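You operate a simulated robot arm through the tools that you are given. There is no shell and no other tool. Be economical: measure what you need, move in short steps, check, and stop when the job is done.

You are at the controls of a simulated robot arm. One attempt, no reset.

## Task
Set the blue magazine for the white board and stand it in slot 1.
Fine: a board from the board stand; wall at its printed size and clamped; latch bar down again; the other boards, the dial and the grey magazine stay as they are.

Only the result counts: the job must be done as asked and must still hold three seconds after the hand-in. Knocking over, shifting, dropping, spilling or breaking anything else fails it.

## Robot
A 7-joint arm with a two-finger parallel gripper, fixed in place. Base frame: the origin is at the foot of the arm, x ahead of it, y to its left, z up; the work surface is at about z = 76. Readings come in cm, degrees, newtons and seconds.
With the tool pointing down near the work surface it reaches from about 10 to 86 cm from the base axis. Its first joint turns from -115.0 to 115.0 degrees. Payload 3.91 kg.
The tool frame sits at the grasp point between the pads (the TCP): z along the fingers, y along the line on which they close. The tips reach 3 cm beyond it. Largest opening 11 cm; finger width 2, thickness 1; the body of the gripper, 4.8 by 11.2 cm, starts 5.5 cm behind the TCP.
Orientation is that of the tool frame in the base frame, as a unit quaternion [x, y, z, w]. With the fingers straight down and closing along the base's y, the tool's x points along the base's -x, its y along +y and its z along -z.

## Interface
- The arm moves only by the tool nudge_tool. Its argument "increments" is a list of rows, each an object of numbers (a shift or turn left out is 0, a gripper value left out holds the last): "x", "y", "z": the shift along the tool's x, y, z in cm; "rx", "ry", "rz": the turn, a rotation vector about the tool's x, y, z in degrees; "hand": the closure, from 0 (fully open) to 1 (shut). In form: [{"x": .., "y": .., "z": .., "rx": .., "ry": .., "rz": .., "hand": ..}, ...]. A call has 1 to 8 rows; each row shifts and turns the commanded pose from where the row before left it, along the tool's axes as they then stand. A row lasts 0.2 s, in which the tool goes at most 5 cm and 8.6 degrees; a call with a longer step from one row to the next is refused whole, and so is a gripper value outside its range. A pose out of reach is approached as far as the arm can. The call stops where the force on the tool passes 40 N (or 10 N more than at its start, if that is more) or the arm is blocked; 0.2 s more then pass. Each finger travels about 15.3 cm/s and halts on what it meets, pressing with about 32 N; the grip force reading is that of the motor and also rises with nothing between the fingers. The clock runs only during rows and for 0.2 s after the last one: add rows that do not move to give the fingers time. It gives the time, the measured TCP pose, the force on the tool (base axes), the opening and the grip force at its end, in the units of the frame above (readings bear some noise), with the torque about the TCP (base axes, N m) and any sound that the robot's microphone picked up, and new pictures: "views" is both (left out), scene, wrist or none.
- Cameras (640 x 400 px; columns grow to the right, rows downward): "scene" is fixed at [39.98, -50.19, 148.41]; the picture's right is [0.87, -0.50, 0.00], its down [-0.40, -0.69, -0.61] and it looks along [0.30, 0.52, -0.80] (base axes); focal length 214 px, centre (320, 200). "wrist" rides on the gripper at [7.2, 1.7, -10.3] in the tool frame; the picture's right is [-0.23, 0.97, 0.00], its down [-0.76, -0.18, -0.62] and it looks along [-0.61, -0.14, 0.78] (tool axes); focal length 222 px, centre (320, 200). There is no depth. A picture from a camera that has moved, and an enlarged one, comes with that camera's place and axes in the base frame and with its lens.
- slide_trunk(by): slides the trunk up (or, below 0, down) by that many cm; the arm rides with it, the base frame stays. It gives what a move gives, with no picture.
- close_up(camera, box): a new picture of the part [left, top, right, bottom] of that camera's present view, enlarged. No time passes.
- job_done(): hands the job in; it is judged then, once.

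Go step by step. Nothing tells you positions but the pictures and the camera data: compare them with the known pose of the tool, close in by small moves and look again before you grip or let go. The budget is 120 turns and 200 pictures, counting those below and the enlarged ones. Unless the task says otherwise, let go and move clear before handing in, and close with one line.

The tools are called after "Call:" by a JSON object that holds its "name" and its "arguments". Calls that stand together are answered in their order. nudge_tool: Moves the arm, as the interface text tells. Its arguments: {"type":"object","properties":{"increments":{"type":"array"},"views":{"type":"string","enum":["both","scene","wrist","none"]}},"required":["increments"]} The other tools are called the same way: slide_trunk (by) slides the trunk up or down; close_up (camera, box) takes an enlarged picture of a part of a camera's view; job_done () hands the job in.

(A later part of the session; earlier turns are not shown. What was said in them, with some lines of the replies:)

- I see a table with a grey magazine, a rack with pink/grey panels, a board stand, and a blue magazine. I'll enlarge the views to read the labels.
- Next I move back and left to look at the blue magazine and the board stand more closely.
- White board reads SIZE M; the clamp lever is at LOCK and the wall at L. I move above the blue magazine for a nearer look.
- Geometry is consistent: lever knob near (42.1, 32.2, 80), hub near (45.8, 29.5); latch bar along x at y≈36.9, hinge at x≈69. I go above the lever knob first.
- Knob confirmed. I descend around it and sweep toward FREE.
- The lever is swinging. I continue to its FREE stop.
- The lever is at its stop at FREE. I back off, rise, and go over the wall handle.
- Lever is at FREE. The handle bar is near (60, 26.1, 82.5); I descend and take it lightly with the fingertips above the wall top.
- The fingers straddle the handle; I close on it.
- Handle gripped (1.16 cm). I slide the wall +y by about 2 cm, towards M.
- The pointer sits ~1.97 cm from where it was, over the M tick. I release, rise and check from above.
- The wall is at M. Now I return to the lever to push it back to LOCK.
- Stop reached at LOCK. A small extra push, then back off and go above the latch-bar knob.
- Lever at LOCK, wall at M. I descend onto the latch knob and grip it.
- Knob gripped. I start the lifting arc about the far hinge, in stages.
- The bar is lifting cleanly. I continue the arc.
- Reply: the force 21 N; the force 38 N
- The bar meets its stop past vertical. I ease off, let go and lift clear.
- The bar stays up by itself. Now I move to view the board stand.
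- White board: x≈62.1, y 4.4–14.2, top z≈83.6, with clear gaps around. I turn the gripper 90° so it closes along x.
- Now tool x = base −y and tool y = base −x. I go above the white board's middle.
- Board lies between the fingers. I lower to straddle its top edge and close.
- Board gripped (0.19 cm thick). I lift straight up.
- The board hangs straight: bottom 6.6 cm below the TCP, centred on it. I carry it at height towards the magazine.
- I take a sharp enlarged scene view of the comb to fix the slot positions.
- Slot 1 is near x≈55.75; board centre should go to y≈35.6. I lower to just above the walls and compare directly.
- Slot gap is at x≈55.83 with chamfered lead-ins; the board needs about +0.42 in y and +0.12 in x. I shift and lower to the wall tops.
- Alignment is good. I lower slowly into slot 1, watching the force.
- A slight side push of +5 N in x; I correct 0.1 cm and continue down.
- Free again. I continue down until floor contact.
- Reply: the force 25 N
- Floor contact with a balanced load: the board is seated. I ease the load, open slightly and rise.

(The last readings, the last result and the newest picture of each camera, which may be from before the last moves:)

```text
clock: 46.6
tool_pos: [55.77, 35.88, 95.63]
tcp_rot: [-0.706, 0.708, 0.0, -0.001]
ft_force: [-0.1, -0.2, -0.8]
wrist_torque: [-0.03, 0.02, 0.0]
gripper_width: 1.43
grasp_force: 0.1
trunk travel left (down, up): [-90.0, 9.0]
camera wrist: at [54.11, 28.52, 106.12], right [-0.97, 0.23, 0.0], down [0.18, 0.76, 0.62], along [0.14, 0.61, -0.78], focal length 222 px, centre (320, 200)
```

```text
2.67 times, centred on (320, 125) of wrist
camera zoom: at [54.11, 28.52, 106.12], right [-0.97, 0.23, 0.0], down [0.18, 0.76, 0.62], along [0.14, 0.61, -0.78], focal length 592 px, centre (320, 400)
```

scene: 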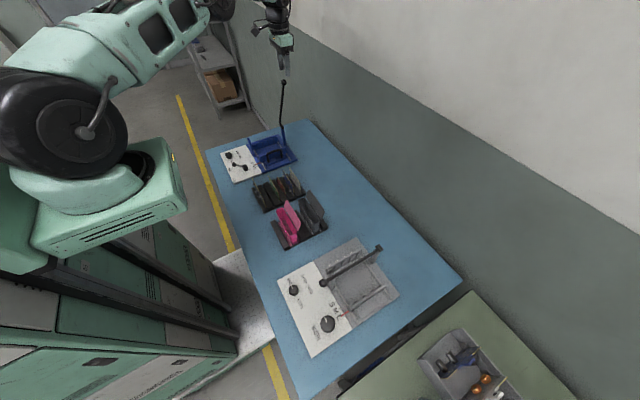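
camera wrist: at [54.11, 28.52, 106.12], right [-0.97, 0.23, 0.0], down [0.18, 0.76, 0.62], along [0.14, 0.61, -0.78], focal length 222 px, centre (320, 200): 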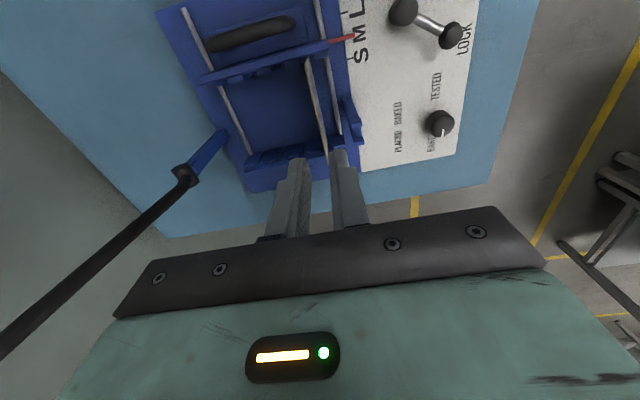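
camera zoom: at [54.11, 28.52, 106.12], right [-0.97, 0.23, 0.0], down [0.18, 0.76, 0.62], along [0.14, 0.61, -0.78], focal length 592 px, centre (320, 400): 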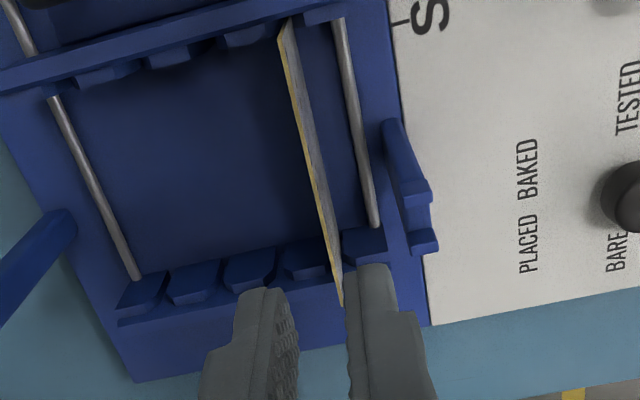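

The board stands in slot 1. I rise and turn the gripper back to close along y for the latch bar.

Call:
{"name": "nudge_tool", "arguments": {"increments": [{"z": -4.5, "rz": 8.2}, {"z": -4.5, "rz": 8.2}, {"z": -4.5, "rz": 8.2}, {"z": -4.5, "rz": 8.2}, {"z": -2.5, "rz": 8.2}, {"rz": 8.2}, {"rz": 8.2}, {"rz": 8.2}], "views": "none"}}

Call:
{"name": "nudge_tool", "arguments": {"increments": [{"rz": 8.2, "hand": 0.5}, {"rz": 8.2}, {"rz": 8.0}, {}], "views": "wrist"}}

Call:
{"name": "close_up", "arguments": {"camera": "scene", "box": [240, 60, 320, 170]}}

```text
clock: 48.4
tool_pos: [55.94, 35.77, 116.3]
tcp_rot: [-0.21, 0.978, 0.0, 0.0]
ft_force: [0.1, 0.2, -0.7]
wrist_torque: [0.05, 0.0, 0.0]
gripper_width: 1.42
grasp_force: 0.1
trunk travel left (down, up): [-90.0, 9.0]
```

```text
clock: 49.4
tool_pos: [55.94, 35.88, 116.36]
tcp_rot: [0.002, 1.0, 0.001, -0.001]
ft_force: [-0.3, 0.3, -0.4]
wrist_torque: [0.0, -0.03, -0.01]
gripper_width: 5.49
grasp_force: 0.0
trunk travel left (down, up): [-90.0, 9.0]
camera wrist: at [48.7, 37.45, 126.67], right [0.23, 0.97, 0.0], down [0.76, -0.18, 0.62], along [0.61, -0.14, -0.78], focal length 222 px, centre (320, 200)
```

wrist: 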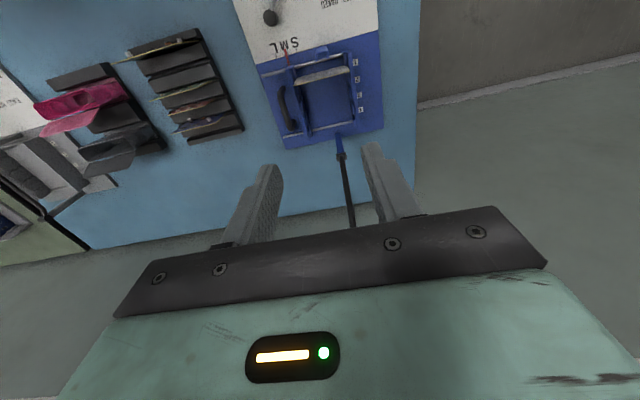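

```text
3.64 times, centred on (280, 115) of scene
camera zoom: at [39.98, -50.19, 148.41], right [0.87, -0.5, 0.0], down [-0.4, -0.69, -0.61], along [0.3, 0.52, -0.8], focal length 780 px, centre (466, 509)
```

zoom: 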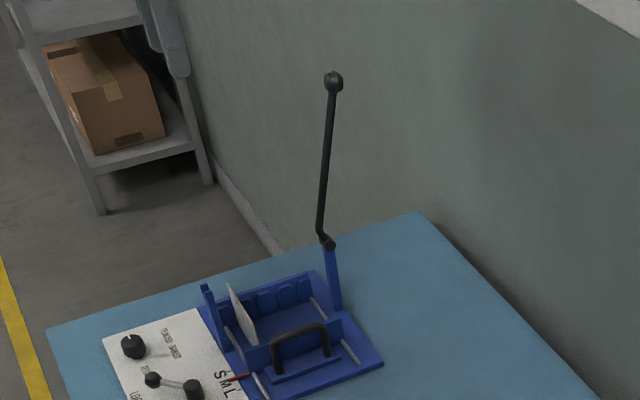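

Call:
{"name": "nudge_tool", "arguments": {"increments": [{"x": -4.45, "y": 0.3}, {"x": -4.45, "y": 0.3}, {"x": -4.45, "y": 0.3}, {"x": -4.4, "y": 0.2}, {}], "views": "wrist"}}

Call:
{"name": "close_up", "arguments": {"camera": "scene", "box": [240, 40, 320, 150]}}

```text
clock: 50.6
tool_pos: [73.73, 37.21, 116.09]
tcp_rot: [0.0, 1.0, -0.001, 0.0]
ft_force: [0.1, 1.1, 0.6]
wrist_torque: [-0.04, 0.01, 0.0]
gripper_width: 5.48
grasp_force: 0.0
trunk travel left (down, up): [-90.0, 9.0]
camera wrist: at [66.44, 38.69, 126.49], right [0.23, 0.97, 0.0], down [0.76, -0.18, 0.62], along [0.61, -0.14, -0.78], focal length 222 px, centre (320, 200)
```

wrist: 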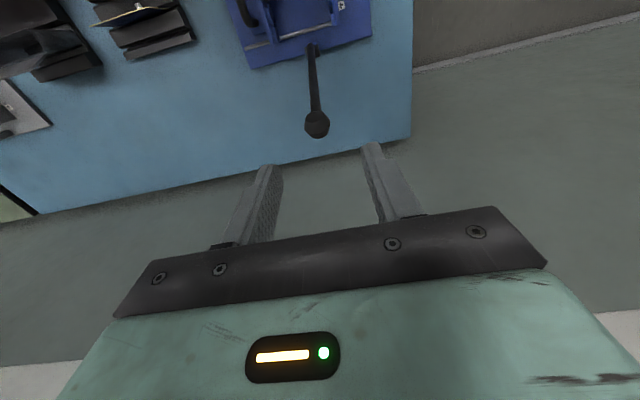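

```text
3.64 times, centred on (280, 95) of scene
camera zoom: at [39.98, -50.19, 148.41], right [0.87, -0.5, 0.0], down [-0.4, -0.69, -0.61], along [0.3, 0.52, -0.8], focal length 780 px, centre (466, 582)
```

zoom: 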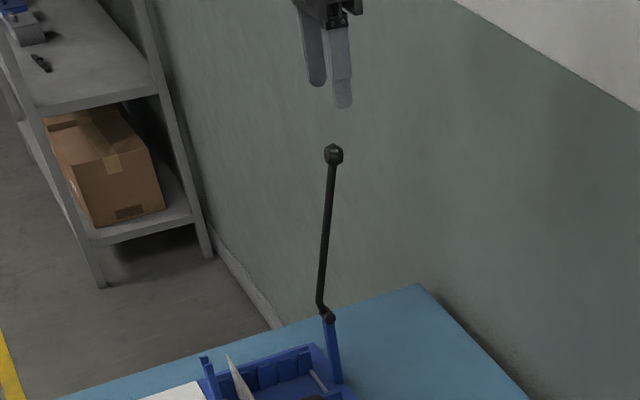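

Call:
{"name": "nudge_tool", "arguments": {"increments": [{"x": 0.6, "y": -0.35}, {"z": 2.8}, {"z": 2.8}, {"z": 2.7}, {}], "views": "wrist"}}

Call:
{"name": "close_up", "arguments": {"camera": "scene", "box": [250, 60, 310, 120]}}

```text
clock: 51.8
tool_pos: [73.02, 36.83, 107.9]
tcp_rot: [0.0, 1.0, 0.0, -0.001]
ft_force: [-0.3, -0.5, 0.3]
wrist_torque: [0.03, 0.01, -0.02]
gripper_width: 5.5
grasp_force: 0.0
trunk travel left (down, up): [-90.0, 9.0]
camera wrist: at [65.82, 38.36, 118.35], right [0.23, 0.97, 0.0], down [0.76, -0.18, 0.62], along [0.61, -0.14, -0.78], focal length 222 px, centre (320, 200)
```

wrist: 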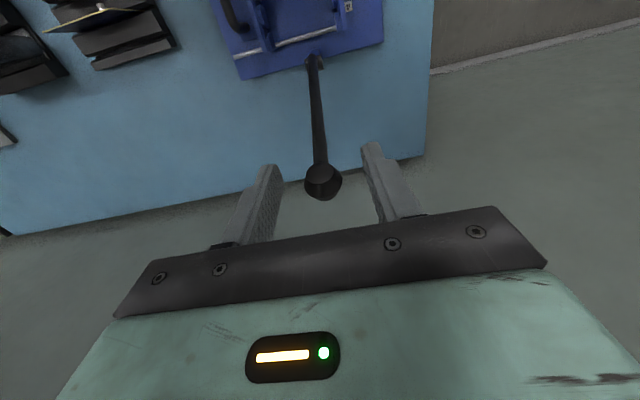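

```text
6.67 times, centred on (280, 90) of scene
camera zoom: at [39.98, -50.19, 148.41], right [0.87, -0.5, 0.0], down [-0.4, -0.69, -0.61], along [0.3, 0.52, -0.8], focal length 1430 px, centre (587, 933)
```

zoom: 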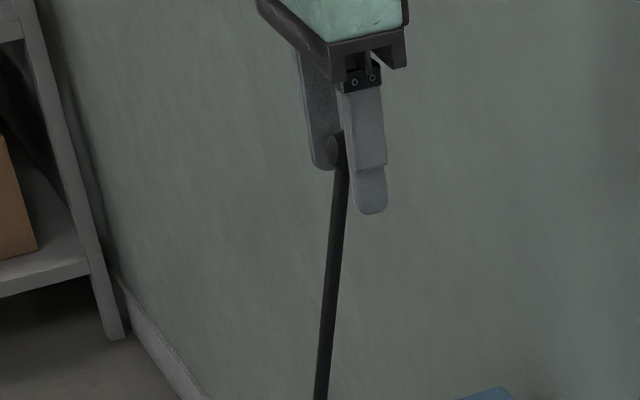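

Knob lies between the pads. I close and start lowering along the reverse arc.

Call:
{"name": "nudge_tool", "arguments": {"increments": [{"hand": 0.65}, {"hand": 0.75}, {"hand": 0.85}, {"hand": 1.0}, {"hand": 1.0}], "views": "none"}}

```text
clock: 53.0
tool_pos: [73.02, 37.0, 108.0]
tcp_rot: [0.0, 1.0, 0.0, 0.0]
ft_force: [-1.0, 12.6, -1.0]
wrist_torque: [0.11, 0.02, 0.01]
gripper_width: 2.29
grasp_force: 45.3
trunk travel left (down, up): [-90.0, 9.0]
```

Call:
{"name": "nudge_tool", "arguments": {"increments": [{"y": 0.1}, {"x": 2.683, "z": -0.426}, {"x": 2.716, "z": -0.047}, {"x": 2.696, "z": 0.331}, {"x": 2.624, "z": 0.703}], "views": "none"}}

Call:
{"name": "close_up", "arguments": {"camera": "scene", "box": [210, 60, 310, 170]}}

```text
clock: 54.2
tool_pos: [62.43, 36.87, 107.48]
tcp_rot: [0.0, 1.0, 0.001, 0.0]
ft_force: [6.9, 24.7, 0.0]
wrist_torque: [0.12, -1.21, 0.15]
gripper_width: 2.26
grasp_force: 45.2
trunk travel left (down, up): [-90.0, 9.0]
```

```text
3.64 times, centred on (260, 115) of scene
camera zoom: at [39.98, -50.19, 148.41], right [0.87, -0.5, 0.0], down [-0.4, -0.69, -0.61], along [0.3, 0.52, -0.8], focal length 780 px, centre (538, 509)
```

zoom: 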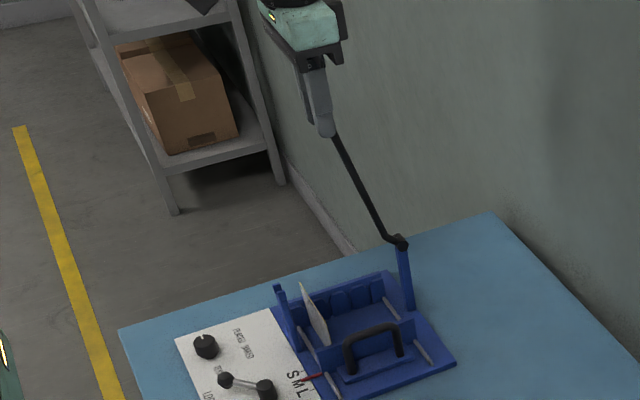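

Call:
{"name": "nudge_tool", "arguments": {"increments": [{"y": 0.2}, {"x": 2.5, "z": 1.061}, {"x": 2.329, "z": 1.399}, {"x": 2.111, "z": 1.71}, {"x": 1.852, "z": 1.986}], "views": "none"}}

Call:
{"name": "close_up", "arguments": {"camera": "scene", "box": [210, 70, 310, 170]}}

```text
clock: 55.4
tool_pos: [53.72, 37.0, 101.15]
tcp_rot: [0.001, 1.0, 0.0, 0.0]
ft_force: [2.7, 15.9, 3.2]
wrist_torque: [0.02, -1.04, 0.16]
gripper_width: 2.32
grasp_force: 45.0
trunk travel left (down, up): [-90.0, 9.0]
```

```text
4.00 times, centred on (260, 120) of scene
camera zoom: at [39.98, -50.19, 148.41], right [0.87, -0.5, 0.0], down [-0.4, -0.69, -0.61], along [0.3, 0.52, -0.8], focal length 858 px, centre (560, 520)
```

zoom: 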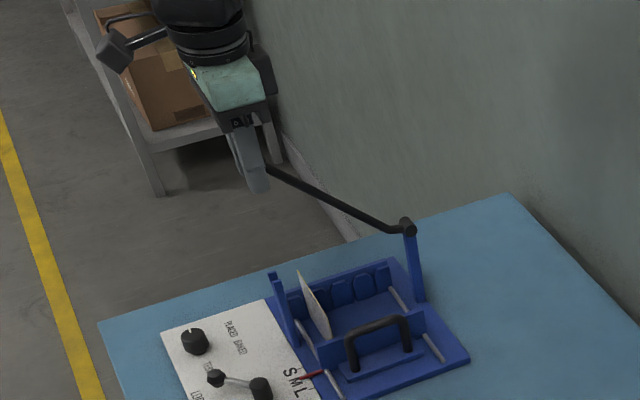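

Call:
{"name": "nudge_tool", "arguments": {"increments": [{"y": 0.12}, {"x": 1.558, "z": 2.225}, {"x": 1.233, "z": 2.42}, {"x": 0.885, "z": 2.569}, {"x": 0.518, "z": 2.666}], "views": "none"}}

Call:
{"name": "close_up", "arguments": {"camera": "scene", "box": [210, 90, 310, 170]}}

```text
clock: 56.6
tool_pos: [49.32, 36.92, 91.18]
tcp_rot: [0.0, 1.0, 0.0, 0.0]
ft_force: [-4.8, 9.4, 4.0]
wrist_torque: [0.0, -0.58, 0.08]
gripper_width: 2.32
grasp_force: 45.2
trunk travel left (down, up): [-90.0, 9.0]
```

```text
5.00 times, centred on (260, 130) of scene
camera zoom: at [39.98, -50.19, 148.41], right [0.87, -0.5, 0.0], down [-0.4, -0.69, -0.61], along [0.3, 0.52, -0.8], focal length 1072 px, centre (620, 550)
```

zoom: 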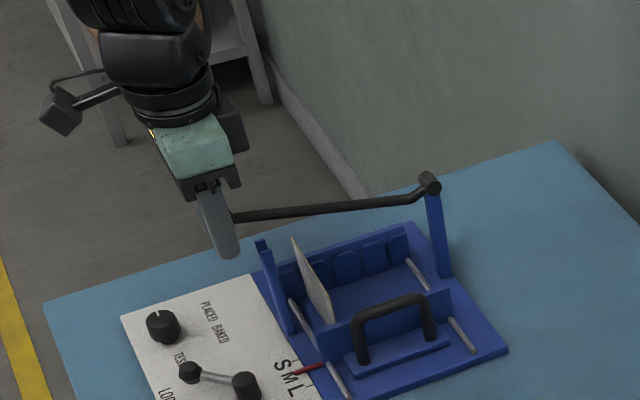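

Nearly down; I lower the last part in small steps until it rests in its fork.

Call:
{"name": "nudge_tool", "arguments": {"increments": [{"x": 0.145, "z": 1.2}, {"z": 1.2}, {"x": -0.05, "z": 1.0}, {"x": -0.05, "z": 0.6}, {"z": 0.3}], "views": "none"}}

Call:
{"name": "close_up", "arguments": {"camera": "scene", "box": [220, 110, 300, 170]}}

```text
clock: 57.8
tool_pos: [49.28, 37.01, 87.01]
tcp_rot: [0.001, 1.0, -0.001, 0.0]
ft_force: [-7.5, -2.7, 3.8]
wrist_torque: [0.0, -1.02, -0.01]
gripper_width: 2.29
grasp_force: 45.3
trunk travel left (down, up): [-90.0, 9.0]
```

```text
6.67 times, centred on (260, 140) of scene
camera zoom: at [39.98, -50.19, 148.41], right [0.87, -0.5, 0.0], down [-0.4, -0.69, -0.61], along [0.3, 0.52, -0.8], focal length 1430 px, centre (720, 600)
```

zoom: 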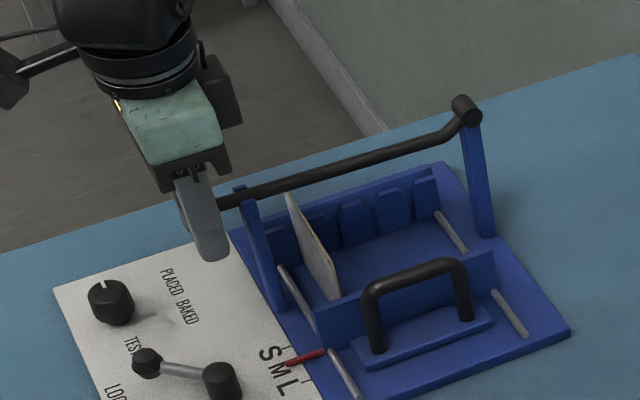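

Call:
{"name": "nudge_tool", "arguments": {"increments": [{"z": 0.15}, {"z": 0.15}, {}], "views": "none"}}

```text
clock: 58.6
tool_pos: [49.35, 36.97, 86.75]
tcp_rot: [0.0, 1.0, 0.0, 0.0]
ft_force: [-5.3, -1.5, 3.6]
wrist_torque: [0.03, -0.91, 0.01]
gripper_width: 2.28
grasp_force: 45.2
trunk travel left (down, up): [-90.0, 9.0]
```

Call:
{"name": "nudge_tool", "arguments": {"increments": [{"z": 0.2}, {"z": 0.2}, {}], "views": "none"}}

Call:
{"name": "close_up", "arguments": {"camera": "scene", "box": [230, 120, 290, 165]}}

```text
clock: 59.4
tool_pos: [49.38, 36.96, 86.4]
tcp_rot: [0.001, 1.0, 0.0, 0.001]
ft_force: [-5.9, -9.6, 25.7]
wrist_torque: [-0.11, -0.69, -0.02]
gripper_width: 2.31
grasp_force: 45.0
trunk travel left (down, up): [-90.0, 9.0]
```

```text
8.89 times, centred on (260, 142) of scene
camera zoom: at [39.98, -50.19, 148.41], right [0.87, -0.5, 0.0], down [-0.4, -0.69, -0.61], along [0.3, 0.52, -0.8], focal length 1906 px, centre (853, 711)
```

zoom: 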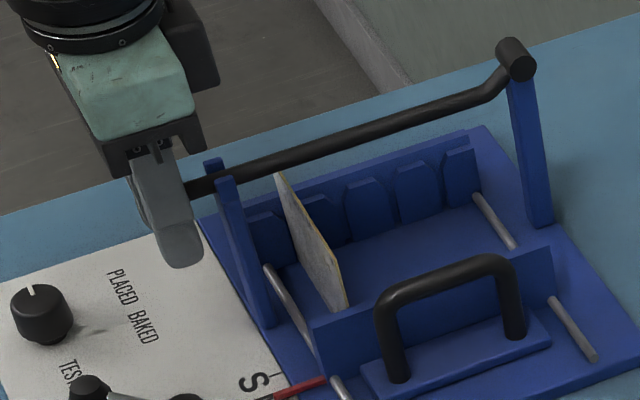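

The bar now rests firmly in its fork (25 N). I release, retreat and inspect everything.

Call:
{"name": "nudge_tool", "arguments": {"increments": [{"z": -0.1}, {"hand": 0.85}, {"hand": 0.7}, {"hand": 0.55}, {}, {"z": -4}, {"z": -4.5}, {"x": 4, "z": -2}], "views": "both"}}

Call:
{"name": "close_up", "arguments": {"camera": "scene", "box": [210, 115, 300, 190]}}

Call:
{"name": "close_up", "arguments": {"camera": "wrist", "box": [180, 0, 460, 220]}}

Call:
{"name": "close_up", "arguments": {"camera": "scene", "box": [248, 130, 284, 162]}}

```text
clock: 61.2
tool_pos: [45.51, 37.12, 97.01]
tcp_rot: [0.001, 1.0, 0.001, 0.0]
ft_force: [0.0, -0.1, 0.2]
wrist_torque: [-0.01, 0.03, -0.02]
gripper_width: 4.92
grasp_force: 0.1
trunk travel left (down, up): [-90.0, 9.0]
camera wrist: at [38.22, 38.6, 107.31], right [0.23, 0.97, 0.0], down [0.76, -0.18, 0.62], along [0.61, -0.14, -0.78], focal length 222 px, centre (320, 200)
```

scene: 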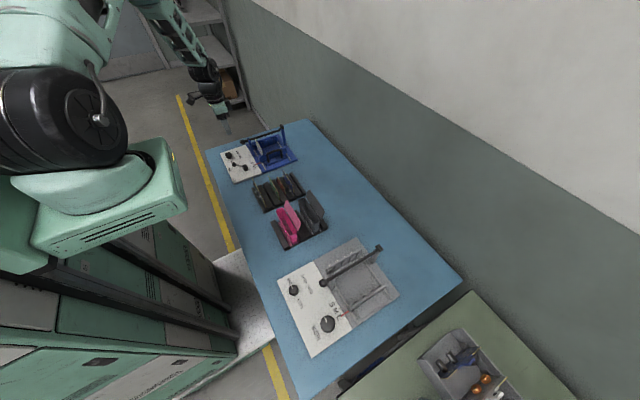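
wrist: 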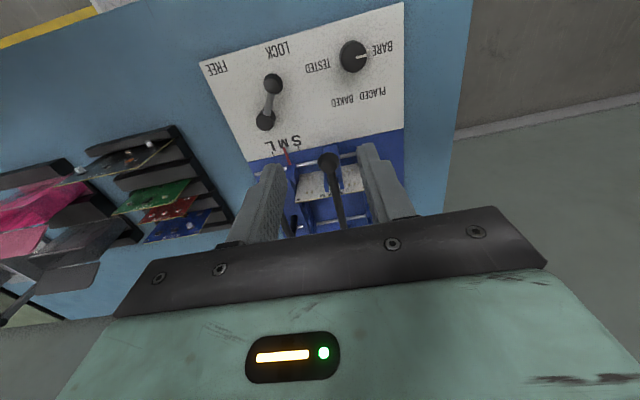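

```text
5.33 times, centred on (255, 152) of scene
camera zoom: at [39.98, -50.19, 148.41], right [0.87, -0.5, 0.0], down [-0.4, -0.69, -0.61], along [0.3, 0.52, -0.8], focal length 1144 px, centre (667, 453)
```

zoom: 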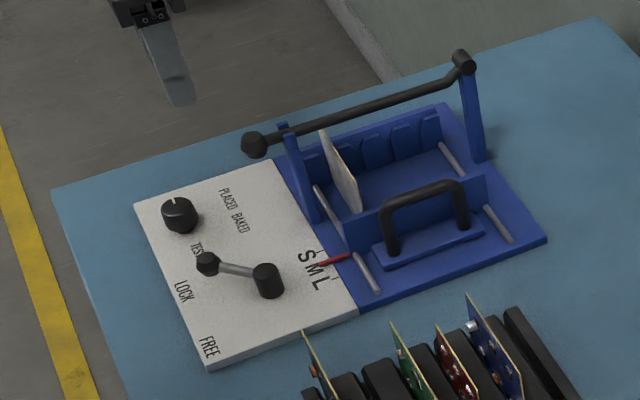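

```text
1.82 times, centred on (320, 110) of wrist
camera zoom: at [38.22, 38.6, 107.31], right [0.23, 0.97, 0.0], down [0.76, -0.18, 0.62], along [0.61, -0.14, -0.78], focal length 404 px, centre (320, 364)
```

zoom: 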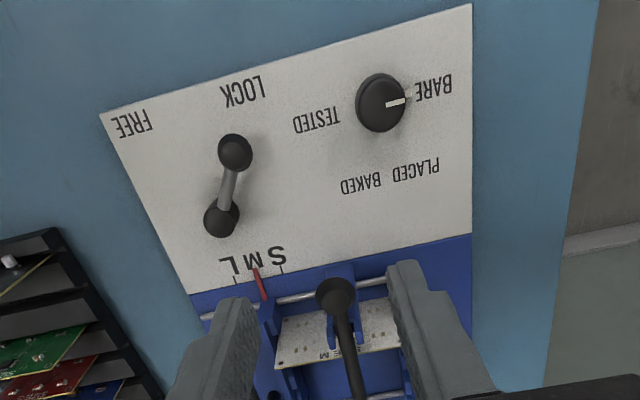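

```text
12.50 times, centred on (266, 146) of scene
camera zoom: at [39.98, -50.19, 148.41], right [0.87, -0.5, 0.0], down [-0.4, -0.69, -0.61], along [0.3, 0.52, -0.8], focal length 2681 px, centre (995, 875)
```

zoom: 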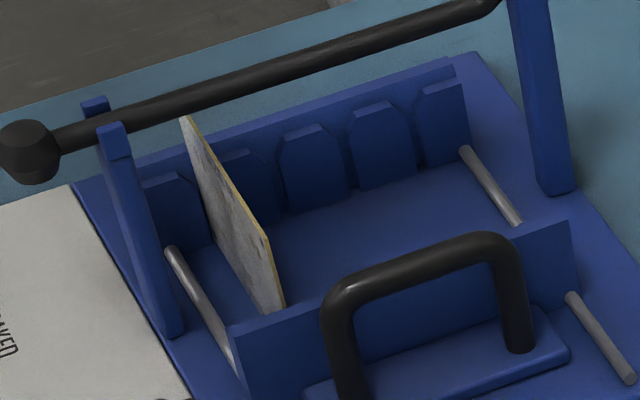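

The bar is down in its fork, the board stands in slot 1, the wall pointer is on M, the lever is at LOCK, and the dial and other boards haven't moved. I'm handing in.

Call:
{"name": "job_done", "arguments": {}}

```text
The job is handed in.
```

The blue magazine's wall is set to M and clamped. The white board from the board stand is standing in slot 1, the latch bar is down again, and I've handed the job in.
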